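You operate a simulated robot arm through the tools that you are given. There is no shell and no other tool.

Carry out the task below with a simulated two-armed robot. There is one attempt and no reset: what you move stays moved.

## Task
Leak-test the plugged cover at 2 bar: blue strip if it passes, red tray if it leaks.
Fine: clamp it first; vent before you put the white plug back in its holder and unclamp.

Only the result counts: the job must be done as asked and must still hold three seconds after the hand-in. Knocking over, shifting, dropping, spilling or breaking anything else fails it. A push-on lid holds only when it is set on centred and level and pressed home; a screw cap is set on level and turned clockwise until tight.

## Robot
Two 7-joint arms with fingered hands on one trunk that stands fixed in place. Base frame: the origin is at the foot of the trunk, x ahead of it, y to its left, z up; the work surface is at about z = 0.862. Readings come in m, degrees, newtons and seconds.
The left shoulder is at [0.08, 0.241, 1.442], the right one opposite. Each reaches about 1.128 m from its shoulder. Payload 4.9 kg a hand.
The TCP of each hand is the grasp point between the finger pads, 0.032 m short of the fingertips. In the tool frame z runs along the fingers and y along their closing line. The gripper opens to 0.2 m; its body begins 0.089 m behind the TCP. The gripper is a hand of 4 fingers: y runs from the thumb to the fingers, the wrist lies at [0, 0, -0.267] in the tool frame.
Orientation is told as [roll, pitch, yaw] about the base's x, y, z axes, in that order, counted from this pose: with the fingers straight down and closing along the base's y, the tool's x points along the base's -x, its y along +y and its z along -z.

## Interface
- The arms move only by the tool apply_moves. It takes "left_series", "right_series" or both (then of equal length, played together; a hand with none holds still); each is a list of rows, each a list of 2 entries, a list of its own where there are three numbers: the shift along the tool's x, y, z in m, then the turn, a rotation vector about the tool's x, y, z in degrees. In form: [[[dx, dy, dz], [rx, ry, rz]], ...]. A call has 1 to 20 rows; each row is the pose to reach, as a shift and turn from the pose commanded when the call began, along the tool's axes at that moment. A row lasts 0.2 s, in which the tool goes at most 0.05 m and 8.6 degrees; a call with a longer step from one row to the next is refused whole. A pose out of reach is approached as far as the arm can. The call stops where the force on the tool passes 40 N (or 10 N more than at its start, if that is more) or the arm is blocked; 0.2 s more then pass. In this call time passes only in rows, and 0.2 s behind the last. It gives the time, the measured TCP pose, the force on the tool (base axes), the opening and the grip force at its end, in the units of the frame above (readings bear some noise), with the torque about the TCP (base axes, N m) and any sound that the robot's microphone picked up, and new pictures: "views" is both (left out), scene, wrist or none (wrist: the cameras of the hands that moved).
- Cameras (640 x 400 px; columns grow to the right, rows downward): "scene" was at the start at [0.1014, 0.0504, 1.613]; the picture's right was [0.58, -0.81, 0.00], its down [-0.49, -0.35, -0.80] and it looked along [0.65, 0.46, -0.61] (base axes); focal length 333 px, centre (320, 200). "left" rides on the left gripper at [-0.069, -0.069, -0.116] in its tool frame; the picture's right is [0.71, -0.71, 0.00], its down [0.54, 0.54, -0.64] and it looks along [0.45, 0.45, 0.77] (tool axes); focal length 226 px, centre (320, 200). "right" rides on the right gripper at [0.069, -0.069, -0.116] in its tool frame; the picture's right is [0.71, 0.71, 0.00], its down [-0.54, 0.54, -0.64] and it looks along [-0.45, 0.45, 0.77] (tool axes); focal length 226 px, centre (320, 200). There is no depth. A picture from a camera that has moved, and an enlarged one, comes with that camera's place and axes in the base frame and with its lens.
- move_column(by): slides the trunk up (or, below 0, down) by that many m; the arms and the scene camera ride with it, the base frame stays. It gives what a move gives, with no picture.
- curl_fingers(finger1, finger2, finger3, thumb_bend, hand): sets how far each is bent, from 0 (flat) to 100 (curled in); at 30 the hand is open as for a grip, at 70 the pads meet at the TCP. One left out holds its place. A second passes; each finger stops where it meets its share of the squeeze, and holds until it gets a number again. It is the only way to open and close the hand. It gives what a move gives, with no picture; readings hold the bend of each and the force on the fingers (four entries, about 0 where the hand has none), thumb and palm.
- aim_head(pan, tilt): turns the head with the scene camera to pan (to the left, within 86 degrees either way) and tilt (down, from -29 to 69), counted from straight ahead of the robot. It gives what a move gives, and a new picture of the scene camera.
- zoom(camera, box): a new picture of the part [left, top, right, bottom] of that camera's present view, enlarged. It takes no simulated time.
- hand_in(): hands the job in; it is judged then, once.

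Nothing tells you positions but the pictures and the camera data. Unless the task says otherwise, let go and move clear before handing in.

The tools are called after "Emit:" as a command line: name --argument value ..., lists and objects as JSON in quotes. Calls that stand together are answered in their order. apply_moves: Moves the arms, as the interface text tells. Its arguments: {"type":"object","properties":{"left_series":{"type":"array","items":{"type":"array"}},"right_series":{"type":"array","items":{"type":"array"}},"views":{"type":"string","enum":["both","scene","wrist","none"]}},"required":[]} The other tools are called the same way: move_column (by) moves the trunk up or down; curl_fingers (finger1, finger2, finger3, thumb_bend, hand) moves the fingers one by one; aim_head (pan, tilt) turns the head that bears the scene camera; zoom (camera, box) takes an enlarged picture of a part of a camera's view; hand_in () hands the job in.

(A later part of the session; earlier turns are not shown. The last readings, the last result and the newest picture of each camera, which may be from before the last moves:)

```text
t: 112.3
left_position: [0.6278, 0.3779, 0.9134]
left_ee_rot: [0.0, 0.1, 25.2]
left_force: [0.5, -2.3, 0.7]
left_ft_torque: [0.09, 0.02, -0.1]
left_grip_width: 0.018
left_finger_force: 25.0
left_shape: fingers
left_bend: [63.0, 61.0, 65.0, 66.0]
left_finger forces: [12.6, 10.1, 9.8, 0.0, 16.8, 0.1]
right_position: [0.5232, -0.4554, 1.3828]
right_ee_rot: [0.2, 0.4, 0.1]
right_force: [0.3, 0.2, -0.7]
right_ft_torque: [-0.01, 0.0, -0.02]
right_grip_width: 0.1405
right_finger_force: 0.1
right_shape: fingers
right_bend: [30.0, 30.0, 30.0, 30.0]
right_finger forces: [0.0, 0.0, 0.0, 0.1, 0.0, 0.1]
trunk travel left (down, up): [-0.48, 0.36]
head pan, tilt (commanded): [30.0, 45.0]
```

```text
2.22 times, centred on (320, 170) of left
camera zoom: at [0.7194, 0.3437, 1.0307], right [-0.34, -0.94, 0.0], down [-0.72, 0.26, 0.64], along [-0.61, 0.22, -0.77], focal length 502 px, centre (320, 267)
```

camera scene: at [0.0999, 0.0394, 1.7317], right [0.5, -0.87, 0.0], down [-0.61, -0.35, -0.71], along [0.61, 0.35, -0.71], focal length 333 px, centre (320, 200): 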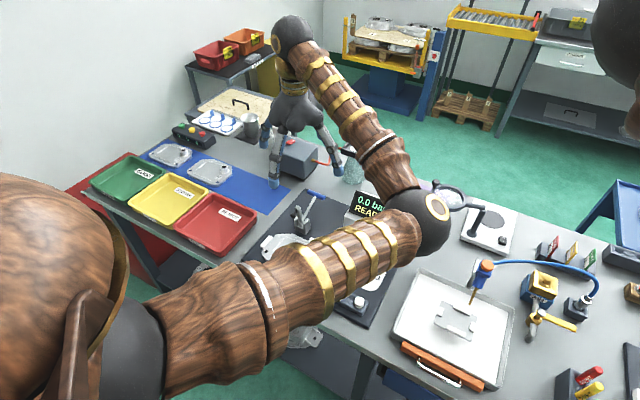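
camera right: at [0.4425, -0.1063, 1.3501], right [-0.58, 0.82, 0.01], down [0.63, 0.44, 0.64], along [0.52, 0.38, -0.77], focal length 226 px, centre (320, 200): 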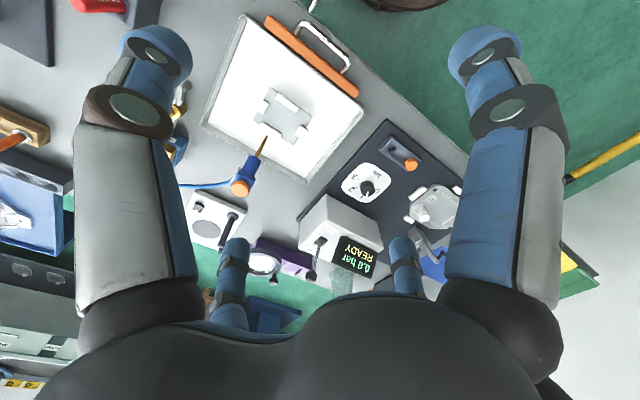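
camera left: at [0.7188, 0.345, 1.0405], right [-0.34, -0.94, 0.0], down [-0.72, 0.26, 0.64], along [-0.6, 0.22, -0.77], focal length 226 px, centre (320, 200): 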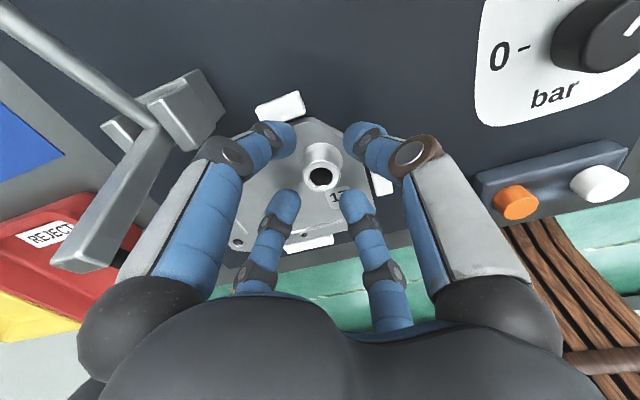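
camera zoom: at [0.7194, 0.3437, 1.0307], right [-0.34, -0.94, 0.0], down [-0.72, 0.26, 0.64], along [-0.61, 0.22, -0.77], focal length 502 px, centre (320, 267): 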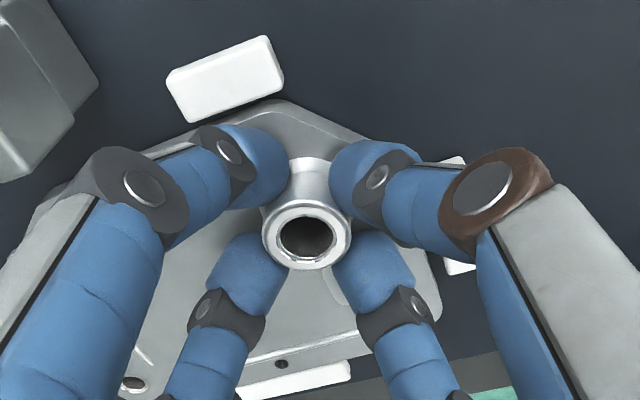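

Firm grip on the boss. I'll lift a few mm and check weight and tilt.

Emit:
apply_moves --left_series '[[[0, 0, -0.004], [0, 0, 0]], [[0, 0, -0.008], [0, 0, 0]], [[0, 0, -0.012], [0, 0, 0]]]' --views "wrist"

Emit:
zoom --camera "left" --box '[200, 80, 440, 260]'

Emit:
zoom --camera "scene" --box '[240, 190, 360, 290]'

```text
t: 113.1
left_position: [0.6276, 0.3779, 0.9258]
left_ee_rot: [0.0, 0.0, 25.0]
left_force: [0.2, -1.5, -1.7]
left_ft_torque: [-0.04, 0.0, -0.06]
left_grip_width: 0.0175
left_finger_force: 25.3
left_shape: fingers
left_bend: [63.0, 61.0, 65.0, 66.0]
left_finger forces: [11.2, 9.1, 14.4, 0.1, 14.7, 0.2]
right_position: [0.5214, -0.4547, 1.3838]
right_ee_rot: [0.2, 0.4, 0.1]
right_force: [0.0, -0.1, 0.6]
right_ft_torque: [0.02, -0.03, -0.01]
right_grip_width: 0.1408
right_finger_force: 0.1
right_shape: fingers
right_bend: [30.0, 30.0, 30.0, 30.0]
right_finger forces: [0.0, 0.1, 0.0, 0.0, 0.0, 0.1]
trunk travel left (down, up): [-0.48, 0.36]
head pan, tilt (commanded): [30.0, 45.0]
camera left: at [0.7195, 0.3439, 1.0422], right [-0.34, -0.94, 0.0], down [-0.72, 0.26, 0.64], along [-0.6, 0.22, -0.77], focal length 226 px, centre (320, 200)
```

left: 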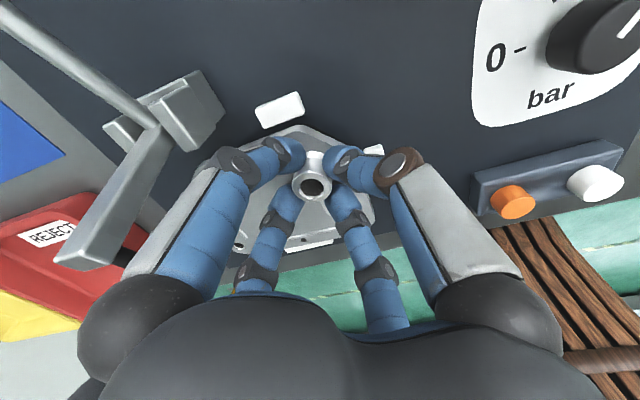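

```text
2.22 times, centred on (320, 170) of left
camera zoom: at [0.7195, 0.3439, 1.0422], right [-0.34, -0.94, 0.0], down [-0.72, 0.26, 0.64], along [-0.6, 0.22, -0.77], focal length 502 px, centre (320, 267)
```

zoom: 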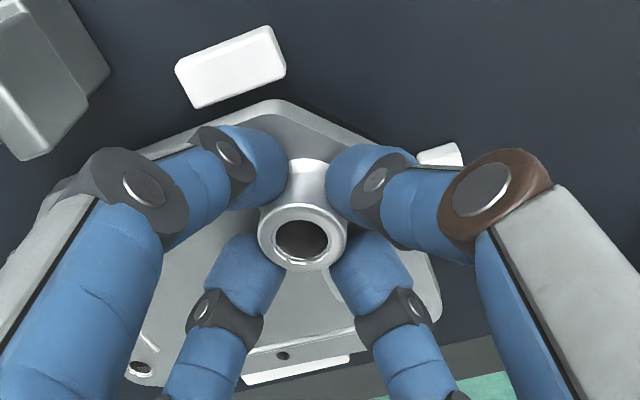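

```text
4.00 times, centred on (300, 240) of scene
camera zoom: at [0.1014, 0.0406, 1.7316], right [0.5, -0.87, 0.0], down [-0.61, -0.35, -0.71], along [0.61, 0.35, -0.71], focal length 1331 px, centre (400, 40)
```

zoom: 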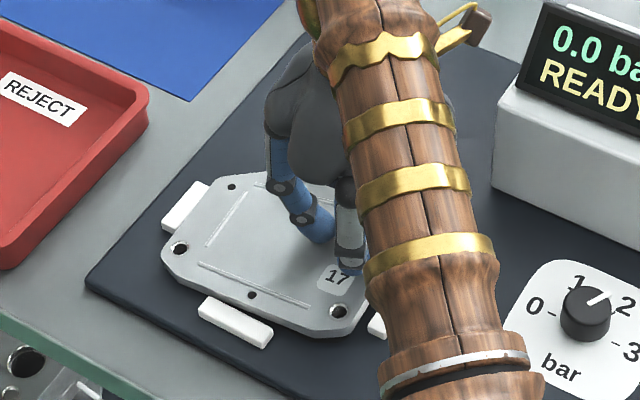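

It lifts with little weight (≈2 N) and modest tilt. Continuing up.

Emit:
apply_moves --left_series '[[[0, 0, -0.01], [0, 0, 0]], [[0, 0, -0.02], [0, 0, 0]], [[0, 0, -0.03], [0, 0, 0]]]' --views "wrist"

Emit:
zoom --camera "left" --box '[200, 80, 440, 260]'

Emit:
zoom --camera "scene" --box '[240, 190, 360, 290]'

```text
t: 113.9
left_position: [0.6264, 0.378, 0.9554]
left_ee_rot: [0.0, 0.1, 25.0]
left_force: [0.3, 0.5, -3.6]
left_ft_torque: [-0.15, -0.1, 0.04]
left_grip_width: 0.0157
left_finger_force: 24.8
left_shape: fingers
left_bend: [64.0, 60.0, 65.0, 67.0]
left_finger forces: [11.2, 9.7, 15.7, 0.0, 13.7, 0.1]
right_position: [0.5214, -0.4549, 1.3841]
right_ee_rot: [0.4, 0.4, 0.1]
right_force: [-0.3, 1.0, 0.6]
right_ft_torque: [0.02, 0.02, -0.01]
right_grip_width: 0.1405
right_finger_force: 0.1
right_shape: fingers
right_bend: [30.0, 30.0, 30.0, 30.0]
right_finger forces: [0.0, 0.0, 0.0, 0.1, 0.1, 0.1]
trunk travel left (down, up): [-0.48, 0.36]
head pan, tilt (commanded): [30.0, 45.0]
camera left: at [0.7194, 0.3446, 1.0722], right [-0.34, -0.94, 0.0], down [-0.72, 0.26, 0.64], along [-0.61, 0.22, -0.77], focal length 226 px, centre (320, 200)
```

left: 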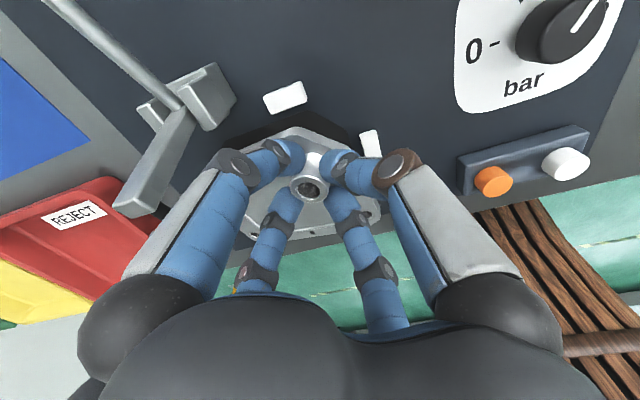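

```text
2.22 times, centred on (320, 170) of left
camera zoom: at [0.7194, 0.3446, 1.0722], right [-0.34, -0.94, 0.0], down [-0.72, 0.26, 0.64], along [-0.61, 0.22, -0.77], focal length 502 px, centre (320, 267)
```

zoom: 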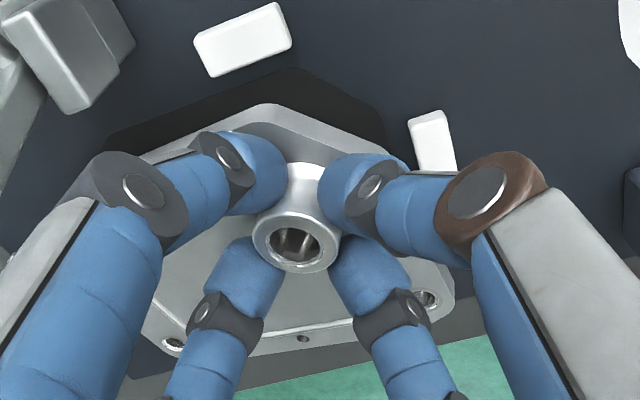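

```text
4.00 times, centred on (300, 240) of scene
camera zoom: at [0.1014, 0.0405, 1.7316], right [0.5, -0.87, 0.0], down [-0.61, -0.35, -0.71], along [0.61, 0.35, -0.71], focal length 1331 px, centre (400, 40)
```

zoom: 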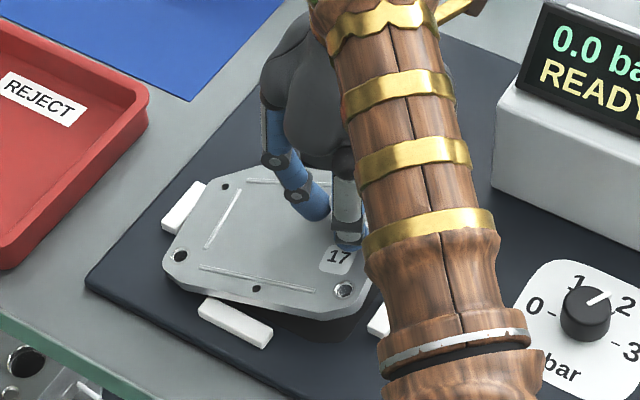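

The cover hangs tilted ~15° (left side low) but is held (≈3.6 N). I'll tilt the hand to level the cover before moving.

Emit:
apply_moves --left_series '[[[0, 0, -0.003], [-4, -0.7, 0]], [[0, 0, -0.006], [-8, -1.4, 0]], [[0, 0, -0.009], [-12, -2.1, 0]], [[0, 0, -0.012], [-15, -2.7, 0]]]' --views "wrist"

Emit:
zoom --camera "left" --box '[200, 80, 440, 260]'

Emit:
zoom --camera "scene" --box '[240, 190, 360, 290]'

```text
t: 114.9
left_position: [0.626, 0.3794, 0.968]
left_ee_rot: [15.1, -2.6, 24.7]
left_force: [-0.1, 0.3, -3.1]
left_ft_torque: [-0.19, -0.13, 0.01]
left_grip_width: 0.0152
left_finger_force: 24.9
left_shape: fingers
left_bend: [64.0, 60.0, 65.0, 67.0]
left_finger forces: [10.5, 9.9, 15.1, 0.0, 14.3, 0.0]
right_position: [0.5217, -0.4547, 1.3841]
right_ee_rot: [0.3, 0.5, 0.1]
right_force: [0.2, 0.2, 0.2]
right_ft_torque: [-0.02, 0.0, -0.01]
right_grip_width: 0.1402
right_finger_force: 0.0
right_shape: fingers
right_bend: [30.0, 30.0, 30.0, 30.0]
right_finger forces: [0.0, 0.0, 0.1, 0.1, 0.0, 0.0]
trunk travel left (down, up): [-0.48, 0.36]
head pan, tilt (commanded): [30.0, 45.0]
camera left: at [0.7261, 0.3168, 1.0659], right [-0.35, -0.91, -0.22], down [-0.67, 0.08, 0.74], along [-0.65, 0.4, -0.64], focal length 226 px, centre (320, 200)
```

left: 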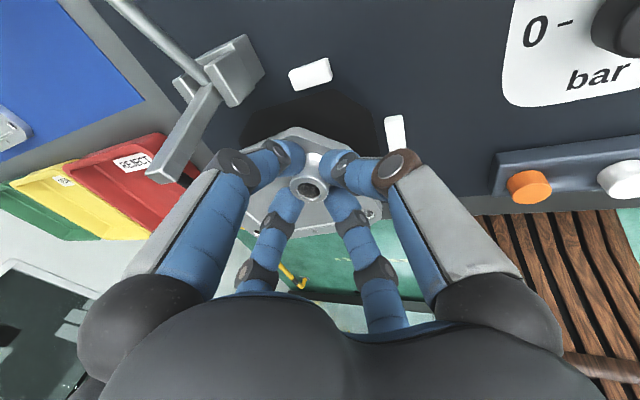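

```text
2.22 times, centred on (320, 170) of left
camera zoom: at [0.7261, 0.3168, 1.0659], right [-0.35, -0.91, -0.22], down [-0.67, 0.08, 0.74], along [-0.65, 0.4, -0.64], focal length 502 px, centre (320, 267)
```

zoom: 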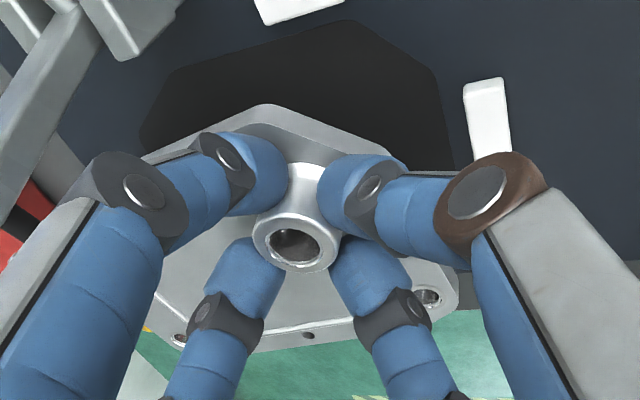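

```text
4.00 times, centred on (300, 240) of scene
camera zoom: at [0.1015, 0.0404, 1.7316], right [0.5, -0.87, 0.0], down [-0.61, -0.35, -0.71], along [0.61, 0.35, -0.71], focal length 1331 px, centre (400, 40)
```

zoom: 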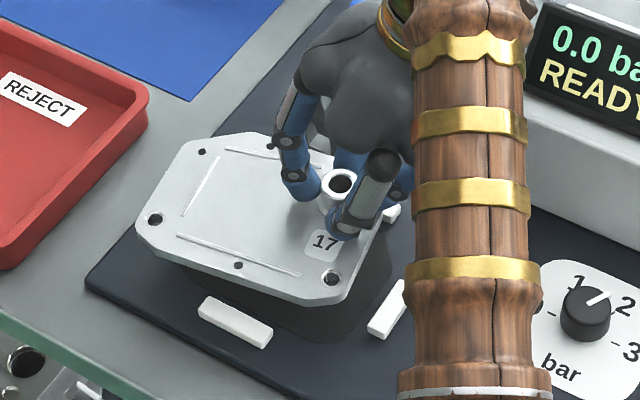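

The cover is nearly level and held steadily. I'll draw it −x away from the clamp arm, then straight up.

Emit:
apply_moves --left_series '[[[0.0151, 0.0073, -0.0005], [0, 0, 0]], [[0.0301, 0.0147, -0.001], [0, 0, 0]], [[0.0452, 0.022, -0.0014], [0, 0, 0]], [[0.044, 0.0289, -0.0271], [0, 0, 0]], [[0.0428, 0.0359, -0.0528], [0, 0, 0]], [[0.0416, 0.0428, -0.0785], [0, 0, 0]], [[0.0403, 0.0497, -0.1042], [0, 0, 0]], [[0.0391, 0.0567, -0.13], [0, 0, 0]], [[0.0379, 0.0636, -0.1557], [0, 0, 0]]]' --views "both"

Emit:
zoom --camera "scene" --box '[200, 130, 400, 290]'

```text
t: 116.9
left_position: [0.5773, 0.3795, 1.1309]
left_ee_rot: [14.9, -2.6, 24.7]
left_force: [-0.5, -0.4, -3.9]
left_ft_torque: [-0.17, -0.13, -0.02]
left_grip_width: 0.0146
left_finger_force: 24.6
left_shape: fingers
left_bend: [64.0, 60.0, 65.0, 67.0]
left_finger forces: [10.7, 10.1, 13.4, 0.0, 14.6, 0.0]
right_position: [0.5217, -0.4551, 1.3838]
right_ee_rot: [0.2, 0.4, 0.1]
right_force: [-0.6, 0.6, -0.6]
right_ft_torque: [0.04, 0.0, 0.0]
right_grip_width: 0.1401
right_finger_force: 0.0
right_shape: fingers
right_bend: [30.0, 30.0, 30.0, 30.0]
right_finger forces: [0.0, 0.0, 0.0, 0.0, 0.0, 0.0]
trunk travel left (down, up): [-0.48, 0.36]
head pan, tilt (commanded): [30.0, 45.0]
camera scene: at [0.1014, 0.0402, 1.7315], right [0.5, -0.87, 0.0], down [-0.61, -0.35, -0.71], along [0.61, 0.35, -0.71], focal length 333 px, centre (320, 200)
camera left: at [0.6777, 0.3189, 1.2296], right [-0.35, -0.91, -0.21], down [-0.67, 0.08, 0.74], along [-0.65, 0.4, -0.64], focal length 226 px, centre (320, 200)
```

scene: 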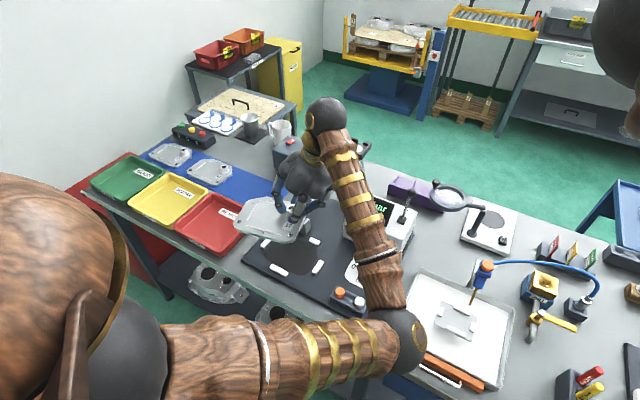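
left: 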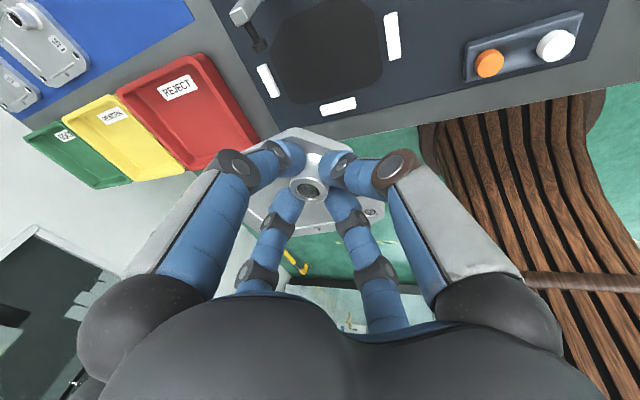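

```text
2.50 times, centred on (300, 210) of scene
camera zoom: at [0.1014, 0.0402, 1.7315], right [0.5, -0.87, 0.0], down [-0.61, -0.35, -0.71], along [0.61, 0.35, -0.71], focal length 832 px, centre (370, 175)
```

zoom: 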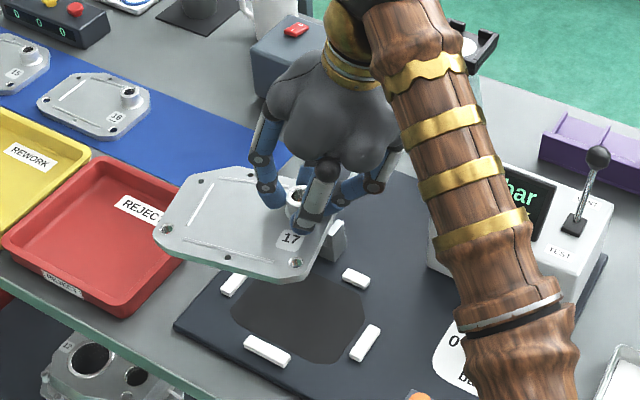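

The cover is clear of the station. Moving it over the red tray.

Emit:
apply_moves --left_series '[[[-0.0138, 0.0231, 0.0069], [0, 0, 0]], [[-0.0276, 0.0463, 0.0138], [0, 0, 0]], [[-0.0414, 0.0694, 0.0207], [0, 0, 0]], [[-0.0552, 0.0926, 0.0276], [0, 0, 0]], [[-0.069, 0.1157, 0.0345], [0, 0, 0]], [[-0.0828, 0.1388, 0.0413], [0, 0, 0]], [[-0.0966, 0.162, 0.0482], [0, 0, 0]], [[-0.1104, 0.1851, 0.0551], [0, 0, 0]], [[-0.1242, 0.2083, 0.062], [0, 0, 0]], [[-0.138, 0.2314, 0.0689], [0, 0, 0]]]' --views "both"

Emit:
zoom --camera "scene" --box '[130, 130, 330, 290]'

Emit:
zoom --camera "left" --box '[180, 60, 460, 270]'

```text
t: 119.1
left_position: [0.6027, 0.6575, 1.135]
left_ee_rot: [15.0, -2.7, 24.6]
left_force: [0.0, 0.3, -3.2]
left_ft_torque: [-0.22, -0.12, 0.02]
left_grip_width: 0.0145
left_finger_force: 24.5
left_shape: fingers
left_bend: [64.0, 60.0, 65.0, 67.0]
left_finger forces: [10.5, 10.3, 12.8, 0.1, 14.9, 0.1]
right_position: [0.5214, -0.4529, 1.384]
right_ee_rot: [0.2, 0.3, 0.2]
right_force: [-0.5, -0.3, 0.0]
right_ft_torque: [-0.04, -0.02, 0.03]
right_grip_width: 0.1404
right_finger_force: 0.0
right_shape: fingers
right_bend: [30.0, 30.0, 30.0, 30.0]
right_finger forces: [0.1, 0.1, 0.0, 0.0, 0.1, 0.0]
trunk travel left (down, up): [-0.48, 0.36]
head pan, tilt (commanded): [30.0, 45.0]
camera scene: at [0.1016, 0.0426, 1.7315], right [0.5, -0.87, 0.0], down [-0.61, -0.35, -0.71], along [0.61, 0.35, -0.71], focal length 333 px, centre (320, 200)
camera left: at [0.7013, 0.5962, 1.2328], right [-0.35, -0.91, -0.21], down [-0.67, 0.09, 0.74], along [-0.65, 0.4, -0.64], focal length 226 px, centre (320, 200)
```

scene: 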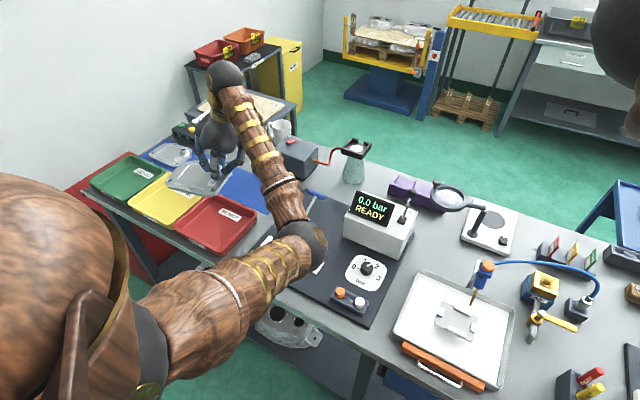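
left: 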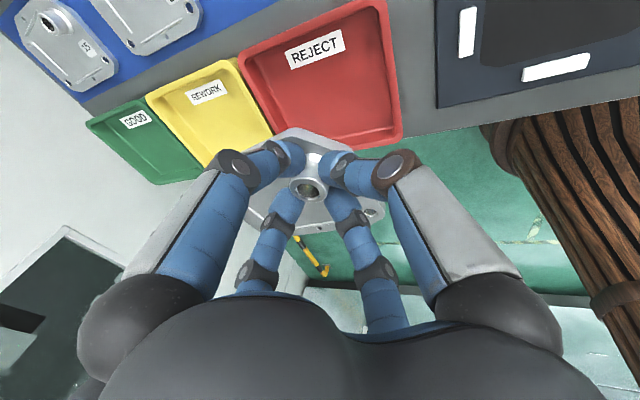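

```text
2.50 times, centred on (230, 210) of scene
camera zoom: at [0.1016, 0.0426, 1.7315], right [0.5, -0.87, 0.0], down [-0.61, -0.35, -0.71], along [0.61, 0.35, -0.71], focal length 832 px, centre (545, 175)
```

zoom: 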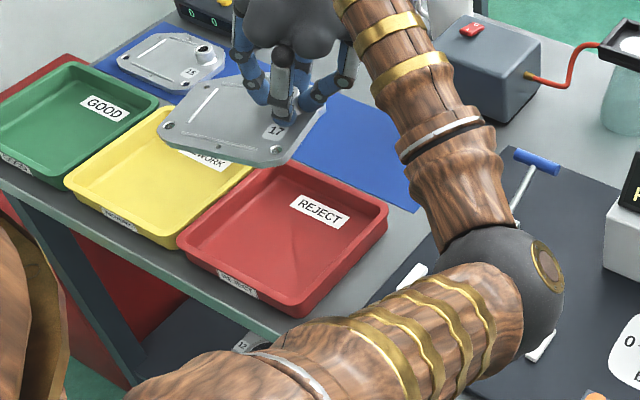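

```text
1.90 times, centred on (320, 165) of left
camera zoom: at [0.7013, 0.5962, 1.2328], right [-0.35, -0.91, -0.21], down [-0.67, 0.09, 0.74], along [-0.65, 0.4, -0.64], focal length 431 px, centre (320, 267)
```

zoom: 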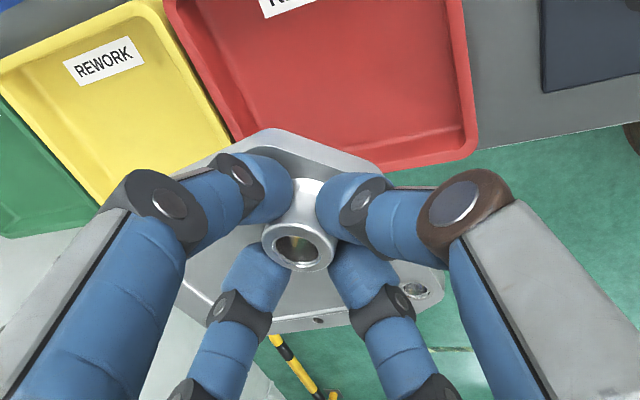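

The cover has yawed ~10° in the grip; the tray's centre is ≈ (0.572, 0.719). I'll rotate it back −10° and shift slightly, then check alignment.

Emit:
apply_moves --left_series '[[[0.0008, 0.0041, 0.001], [0.22, -1.3, 4.8]], [[0.0016, 0.0082, 0.0021], [0.45, -2.6, 9.65]]]' --views "none"

Emit:
zoom --camera "scene" --box '[130, 130, 290, 270]'

Emit:
zoom --camera "left" --box '[140, 20, 460, 270]'

```text
t: 119.7
left_position: [0.5951, 0.6649, 1.1332]
left_ee_rot: [14.8, -2.6, 14.8]
left_force: [0.5, 0.1, -2.9]
left_ft_torque: [-0.21, -0.1, 0.01]
left_grip_width: 0.0143
left_finger_force: 23.7
left_shape: fingers
left_bend: [64.0, 60.0, 65.0, 67.0]
left_finger forces: [10.6, 10.4, 12.8, 0.1, 14.9, 0.1]
right_position: [0.5217, -0.4529, 1.3856]
right_ee_rot: [0.2, 0.4, 0.2]
right_force: [0.2, 0.9, 0.6]
right_ft_torque: [-0.03, -0.02, -0.02]
right_grip_width: 0.1402
right_finger_force: 0.0
right_shape: fingers
right_bend: [30.0, 30.0, 30.0, 30.0]
right_finger forces: [0.1, 0.0, 0.1, 0.0, 0.0, 0.1]
trunk travel left (down, up): [-0.48, 0.36]
head pan, tilt (commanded): [30.0, 45.0]
```

```text
2.86 times, centred on (210, 200) of scene
camera zoom: at [0.1011, 0.0422, 1.7316], right [0.5, -0.87, 0.0], down [-0.61, -0.35, -0.71], along [0.61, 0.35, -0.71], focal length 951 px, centre (634, 200)
```

zoom: 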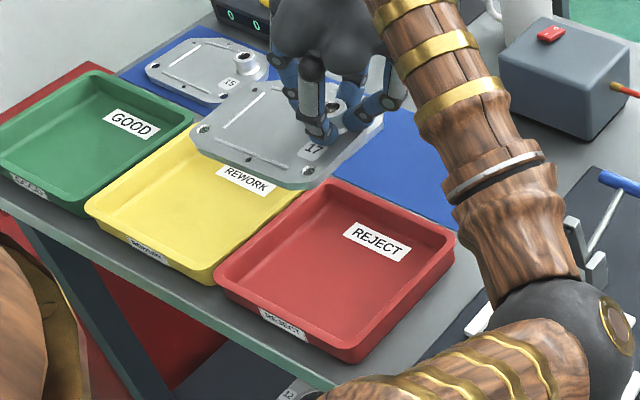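

```text
1.60 times, centred on (300, 145) of left
camera zoom: at [0.6829, 0.5866, 1.2314], right [-0.5, -0.84, -0.21], down [-0.65, 0.2, 0.74], along [-0.57, 0.51, -0.64], focal length 362 px, centre (352, 288)
```

zoom: 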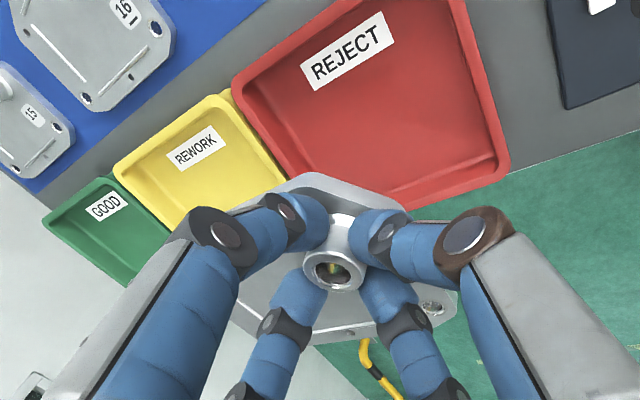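

The cover is now aligned over the tray (within ~5 mm). I'll lower it toward the tray.

Emit:
apply_moves --left_series '[[[0.0007, -0.0075, 0.0253], [0, 0, 0]], [[0.0014, -0.015, 0.0505], [0, 0, 0]], [[0.0021, -0.0225, 0.0758], [0, 0, 0]], [[0.0027, -0.0299, 0.101], [0, 0, 0]], [[0.0034, -0.0374, 0.1263], [0, 0, 0]], [[0.0041, -0.0449, 0.1515], [0, 0, 0]]]' --views "both"

Emit:
zoom --camera "scene" --box '[150, 150, 290, 270]'

Emit:
zoom --camera "left" --box '[140, 20, 460, 270]'

```text
t: 121.1
left_position: [0.6029, 0.66, 0.9749]
left_ee_rot: [14.9, -2.6, 14.7]
left_force: [-0.4, 0.6, -3.1]
left_ft_torque: [-0.19, -0.07, 0.02]
left_grip_width: 0.0143
left_finger_force: 24.3
left_shape: fingers
left_bend: [64.0, 60.0, 65.0, 73.0]
left_finger forces: [10.5, 10.4, 13.0, 0.0, 14.8, 0.0]
right_position: [0.521, -0.4541, 1.3844]
right_ee_rot: [0.3, 0.5, 0.1]
right_force: [0.0, -0.5, 0.3]
right_ft_torque: [0.0, 0.02, 0.0]
right_grip_width: 0.1406
right_finger_force: 0.0
right_shape: fingers
right_bend: [30.0, 30.0, 30.0, 30.0]
right_finger forces: [0.0, 0.0, 0.1, 0.1, 0.0, 0.0]
trunk travel left (down, up): [-0.48, 0.36]
head pan, tilt (commanded): [30.0, 45.0]
camera scene: at [0.1016, 0.0413, 1.7316], right [0.5, -0.87, 0.0], down [-0.61, -0.35, -0.71], along [0.61, 0.35, -0.71], focal length 333 px, centre (320, 200)
camera left: at [0.6906, 0.5827, 1.074], right [-0.5, -0.84, -0.21], down [-0.65, 0.2, 0.74], along [-0.57, 0.51, -0.64], focal length 226 px, centre (320, 200)
```

scene: 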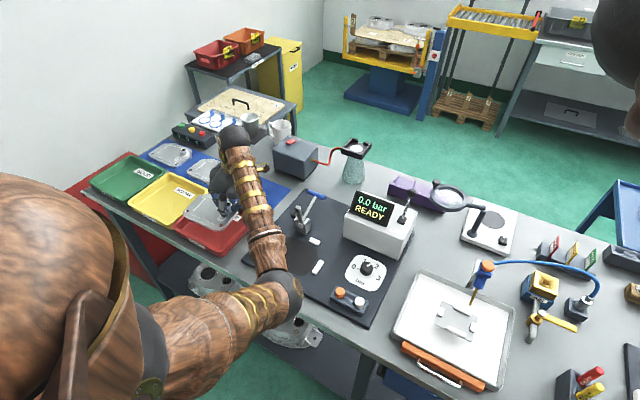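
left: 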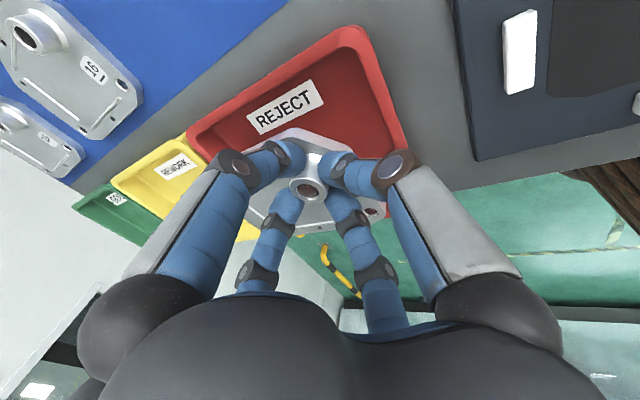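

```text
3.33 times, centred on (220, 210) of scene
camera zoom: at [0.1016, 0.0413, 1.7316], right [0.5, -0.87, 0.0], down [-0.61, -0.35, -0.71], along [0.61, 0.35, -0.71], focal length 1109 px, centre (653, 167)
```

zoom: 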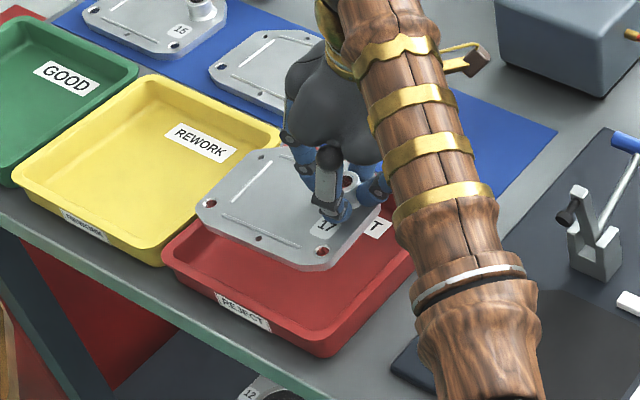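

```text
1.60 times, centred on (300, 145) of left
camera zoom: at [0.6906, 0.5827, 1.074], right [-0.5, -0.84, -0.21], down [-0.65, 0.2, 0.74], along [-0.57, 0.51, -0.64], focal length 362 px, centre (352, 288)
```

zoom: 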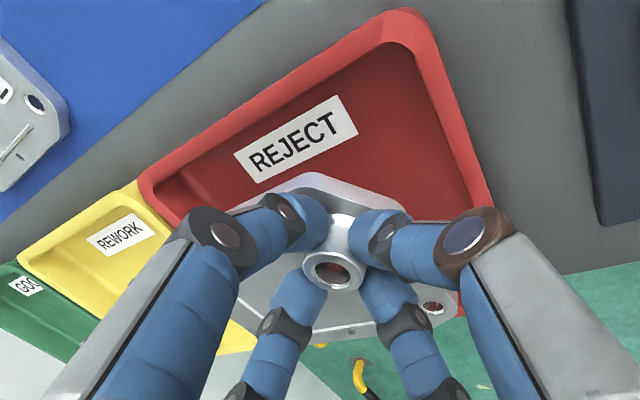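

Nicely over the tray. I'll lower further with a 5 mm y-correction, then until contact.

Emit:
apply_moves --left_series '[[[0.0012, -0.0059, 0.0156], [0, 0, 0]], [[0.0023, -0.0118, 0.0313], [0, 0, 0]], [[0.0032, -0.0163, 0.0432], [0, 0, 0]]]' --views "none"

Emit:
zoom --camera "scene" --box '[150, 160, 270, 260]'

Emit:
zoom --camera "left" --box '[140, 20, 460, 270]'

```text
t: 121.9
left_position: [0.6014, 0.655, 0.9298]
left_ee_rot: [15.1, -2.6, 14.7]
left_force: [0.1, -0.7, -4.0]
left_ft_torque: [-0.23, -0.11, 0.04]
left_grip_width: 0.0142
left_finger_force: 24.4
left_shape: fingers
left_bend: [64.0, 60.0, 65.0, 73.0]
left_finger forces: [10.4, 10.5, 13.0, 0.1, 15.0, 0.0]
right_position: [0.5205, -0.4541, 1.3839]
right_ee_rot: [0.3, 0.4, 0.1]
right_force: [0.4, -0.2, 0.6]
right_ft_torque: [0.01, 0.01, 0.01]
right_grip_width: 0.1406
right_finger_force: 0.0
right_shape: fingers
right_bend: [30.0, 30.0, 30.0, 30.0]
right_finger forces: [0.0, 0.0, 0.0, 0.0, 0.0, 0.0]
trunk travel left (down, up): [-0.48, 0.36]
head pan, tilt (commanded): [30.0, 45.0]
```

```text
4.00 times, centred on (210, 210) of scene
camera zoom: at [0.1016, 0.0409, 1.7316], right [0.5, -0.87, 0.0], down [-0.61, -0.35, -0.71], along [0.61, 0.35, -0.71], focal length 1331 px, centre (760, 160)
```

zoom: 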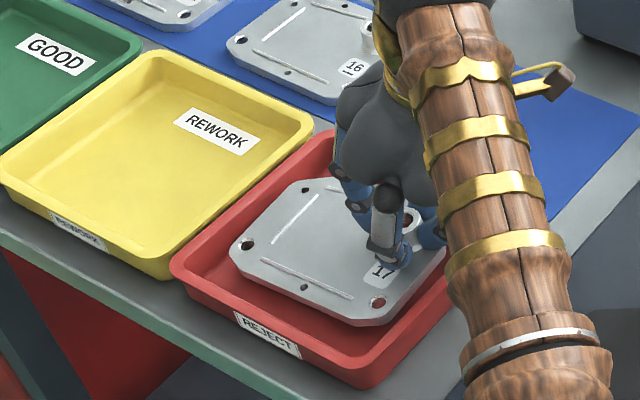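

```text
1.60 times, centred on (300, 145) of left
camera zoom: at [0.6888, 0.5771, 1.028], right [-0.5, -0.84, -0.22], down [-0.65, 0.2, 0.74], along [-0.57, 0.51, -0.64], focal length 362 px, centre (352, 288)
```

zoom: 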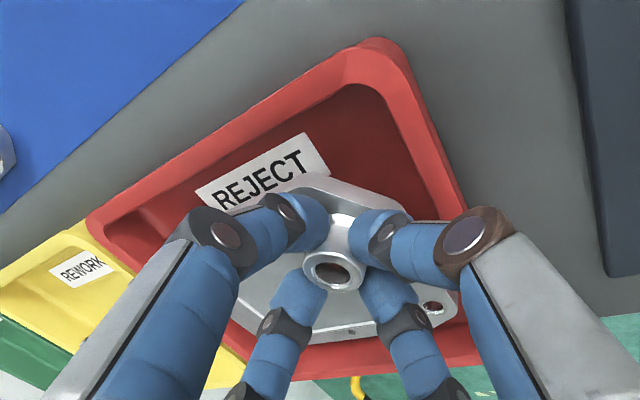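

The cover is inside the tray's outline. Lowering the last bit until it touches the floor.

Emit:
apply_moves --left_series '[[[0.0002, -0.0013, 0.0048], [0, 0, 0]], [[0.0005, -0.0026, 0.0097], [0, 0, 0]], [[0.0007, -0.0039, 0.0145], [0, 0, 0]]]' --views "none"

Emit:
zoom --camera "scene" --box '[150, 160, 270, 260]'

```text
t: 122.7
left_position: [0.6009, 0.6547, 0.9151]
left_ee_rot: [15.1, -2.8, 14.8]
left_force: [-0.1, -0.8, -2.3]
left_ft_torque: [-0.08, -0.03, -0.02]
left_grip_width: 0.014
left_finger_force: 23.5
left_shape: fingers
left_bend: [64.0, 60.0, 65.0, 73.0]
left_finger forces: [9.9, 9.7, 12.5, 0.0, 14.4, 0.0]
right_position: [0.5213, -0.4543, 1.3843]
right_ee_rot: [0.3, 0.4, 0.1]
right_force: [-0.1, 0.3, -0.1]
right_ft_torque: [-0.01, 0.01, 0.01]
right_grip_width: 0.1405
right_finger_force: 0.1
right_shape: fingers
right_bend: [30.0, 30.0, 30.0, 30.0]
right_finger forces: [0.0, 0.0, 0.0, 0.1, 0.0, 0.1]
trunk travel left (down, up): [-0.48, 0.36]
head pan, tilt (commanded): [30.0, 45.0]
```

```text
4.00 times, centred on (210, 210) of scene
camera zoom: at [0.1014, 0.0407, 1.7316], right [0.5, -0.87, 0.0], down [-0.61, -0.35, -0.71], along [0.61, 0.35, -0.71], focal length 1331 px, centre (760, 160)
```

zoom: 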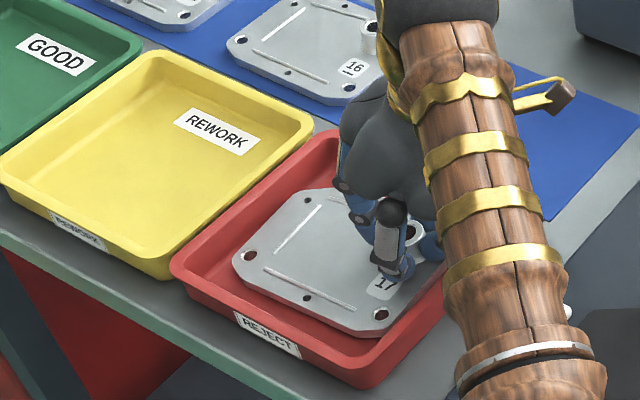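

First contact (load dropping). A few more mm down.

Emit:
apply_moves --left_series '[[[0.0001, -0.0008, 0.0029], [0, 0, 0]], [[0.0003, -0.0016, 0.0058], [0, 0, 0]]]' --views "none"

Emit:
zoom --camera "scene" --box '[150, 160, 270, 260]'

Emit:
zoom --camera "left" --box '[140, 60, 460, 290]'

```text
t: 123.3
left_position: [0.6013, 0.6548, 0.9092]
left_ee_rot: [15.0, -2.7, 14.7]
left_force: [0.2, 0.0, 0.5]
left_ft_torque: [-0.01, 0.16, -0.01]
left_grip_width: 0.014
left_finger_force: 22.4
left_shape: fingers
left_bend: [64.0, 60.0, 65.0, 67.0]
left_finger forces: [6.9, 9.9, 14.8, 0.0, 13.5, 0.1]
right_position: [0.5212, -0.4551, 1.3839]
right_ee_rot: [0.3, 0.5, 0.2]
right_force: [-0.4, -0.1, 0.5]
right_ft_torque: [0.01, -0.03, -0.03]
right_grip_width: 0.1403
right_finger_force: 0.0
right_shape: fingers
right_bend: [30.0, 30.0, 30.0, 30.0]
right_finger forces: [0.0, 0.0, 0.0, 0.0, 0.0, 0.0]
trunk travel left (down, up): [-0.48, 0.36]
head pan, tilt (commanded): [30.0, 45.0]
```

```text
4.00 times, centred on (210, 210) of scene
camera zoom: at [0.1011, 0.0404, 1.7317], right [0.5, -0.87, 0.0], down [-0.61, -0.35, -0.71], along [0.61, 0.35, -0.71], focal length 1331 px, centre (760, 160)
```

zoom: 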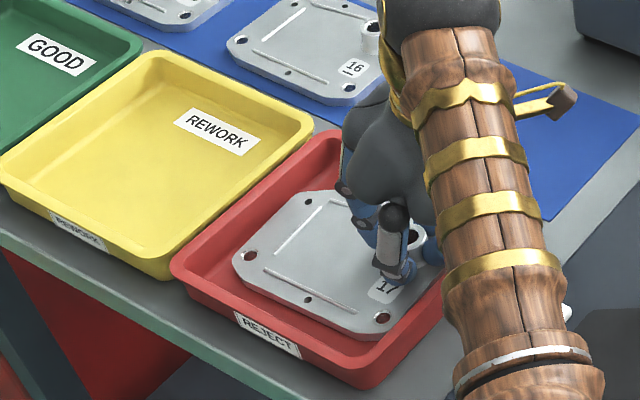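

```text
1.74 times, centred on (300, 175) of left
camera zoom: at [0.6886, 0.5767, 1.0077], right [-0.5, -0.84, -0.22], down [-0.65, 0.2, 0.74], along [-0.57, 0.51, -0.64], focal length 393 px, centre (355, 244)
```

zoom: 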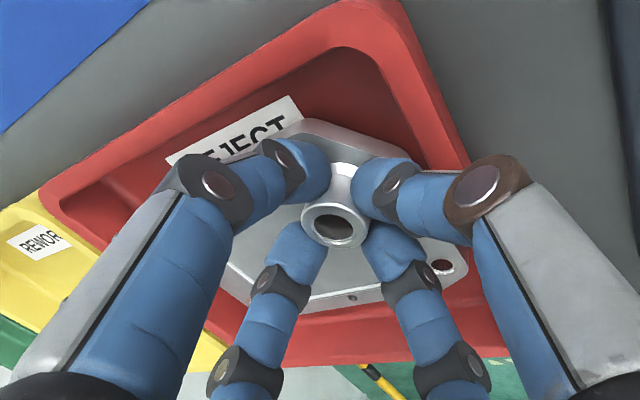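

The cover now rests on the tray floor. I'll settle 2 mm more, then release by opening the three fingers (barely moving the thumb, which is near the tray wall).

Emit:
apply_moves --left_series '[[[0.0001, -0.0005, 0.0019], [0, 0, 0]], [[0.0001, -0.0008, 0.0029], [0, 0, 0]]]' --views "none"

Emit:
curl_fingers --hand "left" --finger1 60 --finger2 55 --finger3 60 --thumb_bend 65

Emit:
zoom --camera "left" --box '[140, 60, 460, 290]'

Emit:
zoom --camera "scene" --box '[150, 160, 270, 260]'

```text
t: 123.9
left_position: [0.6008, 0.6543, 0.9055]
left_ee_rot: [15.0, -2.7, 14.7]
left_force: [0.8, -0.1, 3.3]
left_ft_torque: [-0.16, 0.38, 0.05]
left_grip_width: 0.014
left_finger_force: 25.7
left_shape: fingers
left_bend: [64.0, 60.0, 65.0, 73.0]
left_finger forces: [6.3, 10.2, 20.0, 0.0, 15.2, 0.1]
right_position: [0.521, -0.4551, 1.3828]
right_ee_rot: [0.4, 0.3, 0.2]
right_force: [1.0, -0.2, 0.8]
right_ft_torque: [-0.02, -0.03, -0.03]
right_grip_width: 0.1405
right_finger_force: 0.1
right_shape: fingers
right_bend: [30.0, 30.0, 30.0, 30.0]
right_finger forces: [0.1, 0.1, 0.0, 0.0, 0.0, 0.1]
trunk travel left (down, up): [-0.48, 0.36]
head pan, tilt (commanded): [30.0, 45.0]
```

```text
t: 124.9
left_position: [0.6015, 0.6546, 0.9068]
left_ee_rot: [15.1, -2.7, 14.6]
left_force: [3.1, 7.3, 18.8]
left_ft_torque: [-0.01, -0.05, 0.12]
left_grip_width: 0.023
left_finger_force: 11.5
left_shape: fingers
left_bend: [60.0, 55.0, 62.0, 67.0]
left_finger forces: [3.7, 0.0, 8.9, 0.0, 10.4, 0.0]
right_position: [0.5194, -0.4544, 1.3836]
right_ee_rot: [0.3, 0.3, 0.1]
right_force: [0.2, -0.6, 0.6]
right_ft_torque: [0.0, 0.0, -0.02]
right_grip_width: 0.1405
right_finger_force: 0.0
right_shape: fingers
right_bend: [30.0, 30.0, 30.0, 30.0]
right_finger forces: [0.0, 0.0, 0.0, 0.1, 0.0, 0.0]
trunk travel left (down, up): [-0.48, 0.36]
head pan, tilt (commanded): [30.0, 45.0]
```

```text
1.74 times, centred on (300, 175) of left
camera zoom: at [0.6883, 0.5765, 1.0054], right [-0.5, -0.84, -0.22], down [-0.65, 0.2, 0.73], along [-0.57, 0.51, -0.64], focal length 393 px, centre (355, 244)
```

zoom: 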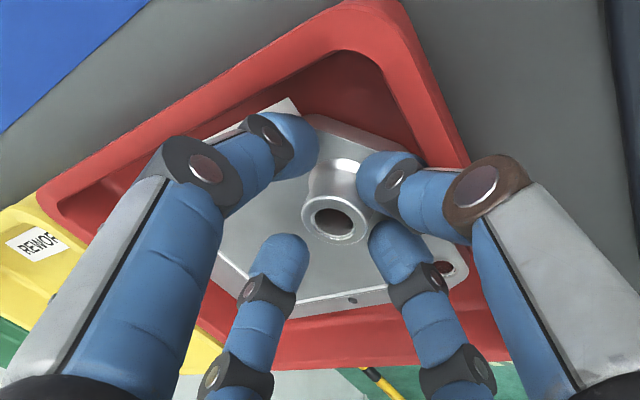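

```text
4.00 times, centred on (210, 210) of scene
camera zoom: at [0.0996, 0.0393, 1.7319], right [0.5, -0.87, 0.0], down [-0.61, -0.35, -0.71], along [0.61, 0.35, -0.71], focal length 1331 px, centre (760, 160)
```

zoom: 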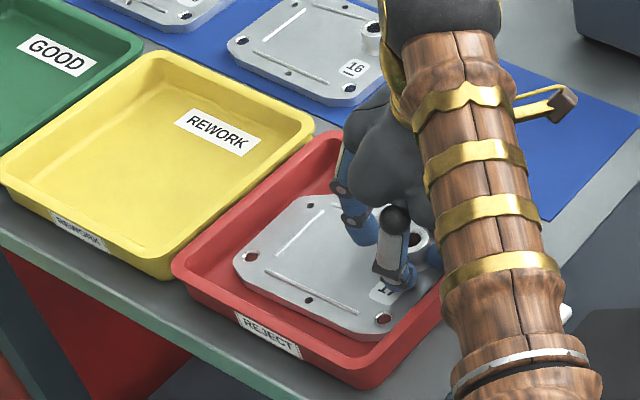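

Released. I'll lift the hand straight up carefully and check that the cover stays.

Emit:
apply_moves --left_series '[[[-0.0002, 0.0013, -0.0048], [0, 0, 0]], [[-0.0005, 0.0026, -0.0096], [0, 0, 0]], [[-0.0009, 0.0052, -0.0193], [0, 0, 0]], [[-0.0014, 0.0078, -0.0289], [0, 0, 0]]]' --views "none"

Emit:
zoom --camera "left" --box '[140, 60, 460, 290]'

Emit:
zoom --camera "scene" --box '[150, 160, 270, 260]'

```text
t: 125.9
left_position: [0.5994, 0.654, 0.9357]
left_ee_rot: [15.0, -2.6, 14.8]
left_force: [0.4, 0.1, -0.2]
left_ft_torque: [0.05, 0.01, -0.01]
left_grip_width: 0.0252
left_finger_force: 0.0
left_shape: fingers
left_bend: [60.0, 55.0, 60.0, 65.0]
left_finger forces: [0.1, 0.0, 0.0, 0.0, 0.0, 0.1]
right_position: [0.5204, -0.455, 1.3835]
right_ee_rot: [0.3, 0.4, 0.1]
right_force: [0.1, 0.5, 0.0]
right_ft_torque: [-0.03, 0.01, 0.01]
right_grip_width: 0.1403
right_finger_force: 0.1
right_shape: fingers
right_bend: [30.0, 30.0, 30.0, 30.0]
right_finger forces: [0.0, 0.1, 0.1, 0.1, 0.0, 0.0]
trunk travel left (down, up): [-0.48, 0.36]
head pan, tilt (commanded): [30.0, 45.0]
```

```text
1.74 times, centred on (300, 175) of left
camera zoom: at [0.6883, 0.5767, 1.0322], right [-0.5, -0.84, -0.21], down [-0.65, 0.2, 0.74], along [-0.57, 0.51, -0.64], focal length 393 px, centre (355, 244)
```

zoom: 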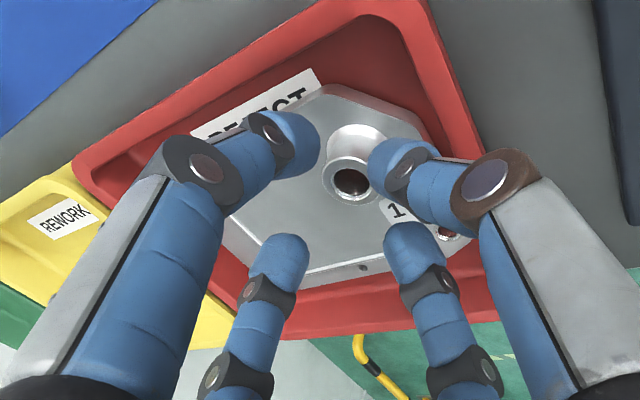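

```text
4.00 times, centred on (210, 210) of scene
camera zoom: at [0.101, 0.0404, 1.7316], right [0.5, -0.87, 0.0], down [-0.61, -0.35, -0.71], along [0.61, 0.35, -0.71], focal length 1331 px, centre (760, 160)
```

zoom: 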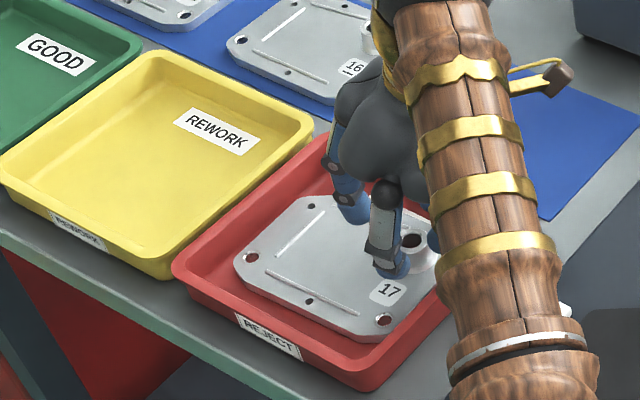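

The cover stays in the tray. I'll rise well clear, level the hand, and review everything.

Emit:
apply_moves --left_series '[[[-0.002, 0.0104, -0.0386], [0, 0, 0]], [[-0.0036, 0.0208, -0.0772], [0, 0, 0]], [[-0.0054, 0.0312, -0.1157], [3, 0, 0]], [[-0.0073, 0.0416, -0.1543], [7, 1, 0]], [[-0.0091, 0.052, -0.193], [11, 2, 0]], [[-0.0109, 0.0624, -0.2315], [15, 2.7, 0]], [[-0.0127, 0.07, -0.265], [15, 2.7, 0]]]' --views "both"

Emit:
aim_head --pan 40 --tilt 48

```text
t: 127.5
left_position: [0.6037, 0.6515, 1.2104]
left_ee_rot: [-0.1, 0.1, 15.1]
left_force: [0.4, -1.4, 0.4]
left_ft_torque: [0.01, -0.01, -0.01]
left_grip_width: 0.0251
left_finger_force: 0.2
left_shape: fingers
left_bend: [60.0, 55.0, 60.0, 65.0]
left_finger forces: [0.1, 0.0, 0.1, 0.1, 0.1, 0.0]
right_position: [0.5217, -0.4548, 1.3838]
right_ee_rot: [0.3, 0.4, 0.1]
right_force: [0.7, -0.1, -0.3]
right_ft_torque: [0.04, -0.02, 0.02]
right_grip_width: 0.1403
right_finger_force: 0.0
right_shape: fingers
right_bend: [30.0, 30.0, 30.0, 30.0]
right_finger forces: [0.1, 0.0, 0.0, 0.0, 0.0, 0.1]
trunk travel left (down, up): [-0.48, 0.36]
head pan, tilt (commanded): [30.0, 45.0]
camera scene: at [0.1007, 0.0395, 1.7316], right [0.5, -0.87, 0.0], down [-0.61, -0.35, -0.71], along [0.61, 0.35, -0.71], focal length 333 px, centre (320, 200)
camera left: at [0.6888, 0.6033, 1.3277], right [-0.5, -0.87, 0.0], down [-0.66, 0.38, 0.64], along [-0.56, 0.32, -0.77], focal length 226 px, centre (320, 200)
```

scene: 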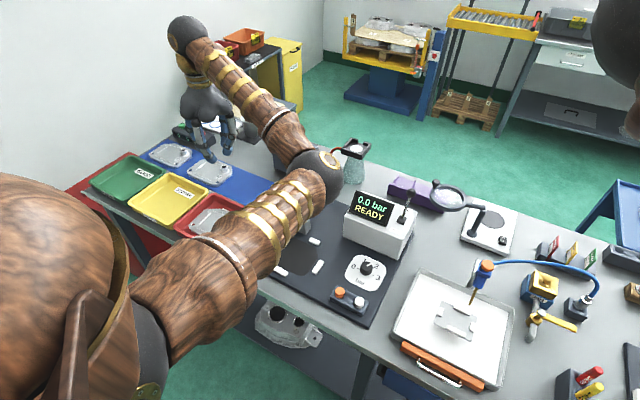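
left: 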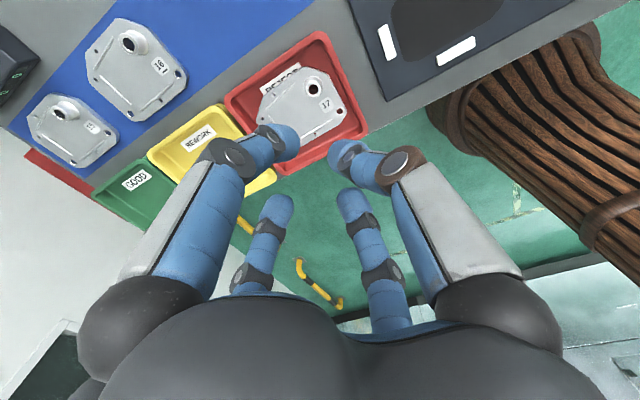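

```text
t: 128.2
left_position: [0.605, 0.6528, 1.2103]
left_ee_rot: [0.1, 0.0, 15.1]
left_force: [-0.3, 0.1, 0.3]
left_ft_torque: [0.03, -0.01, 0.01]
left_grip_width: 0.0254
left_finger_force: 0.0
left_shape: fingers
left_bend: [60.0, 55.0, 60.0, 65.0]
left_finger forces: [0.0, 0.0, 0.1, 0.0, 0.1, 0.1]
right_position: [0.5204, -0.4539, 1.384]
right_ee_rot: [0.2, 0.4, 0.0]
right_force: [0.1, -0.2, -0.5]
right_ft_torque: [0.01, 0.0, -0.02]
right_grip_width: 0.1403
right_finger_force: 0.0
right_shape: fingers
right_bend: [30.0, 30.0, 30.0, 30.0]
right_finger forces: [0.1, 0.1, 0.1, 0.1, 0.0, 0.0]
trunk travel left (down, up): [-0.48, 0.36]
head pan, tilt (commanded): [40.0, 48.0]
camera scene: at [0.0913, 0.0499, 1.7275], right [0.64, -0.77, 0.0], down [-0.57, -0.48, -0.67], along [0.51, 0.43, -0.74], focal length 333 px, centre (320, 200)
```

scene: 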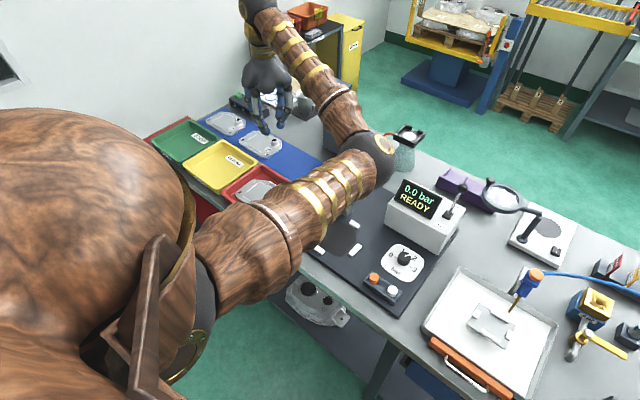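

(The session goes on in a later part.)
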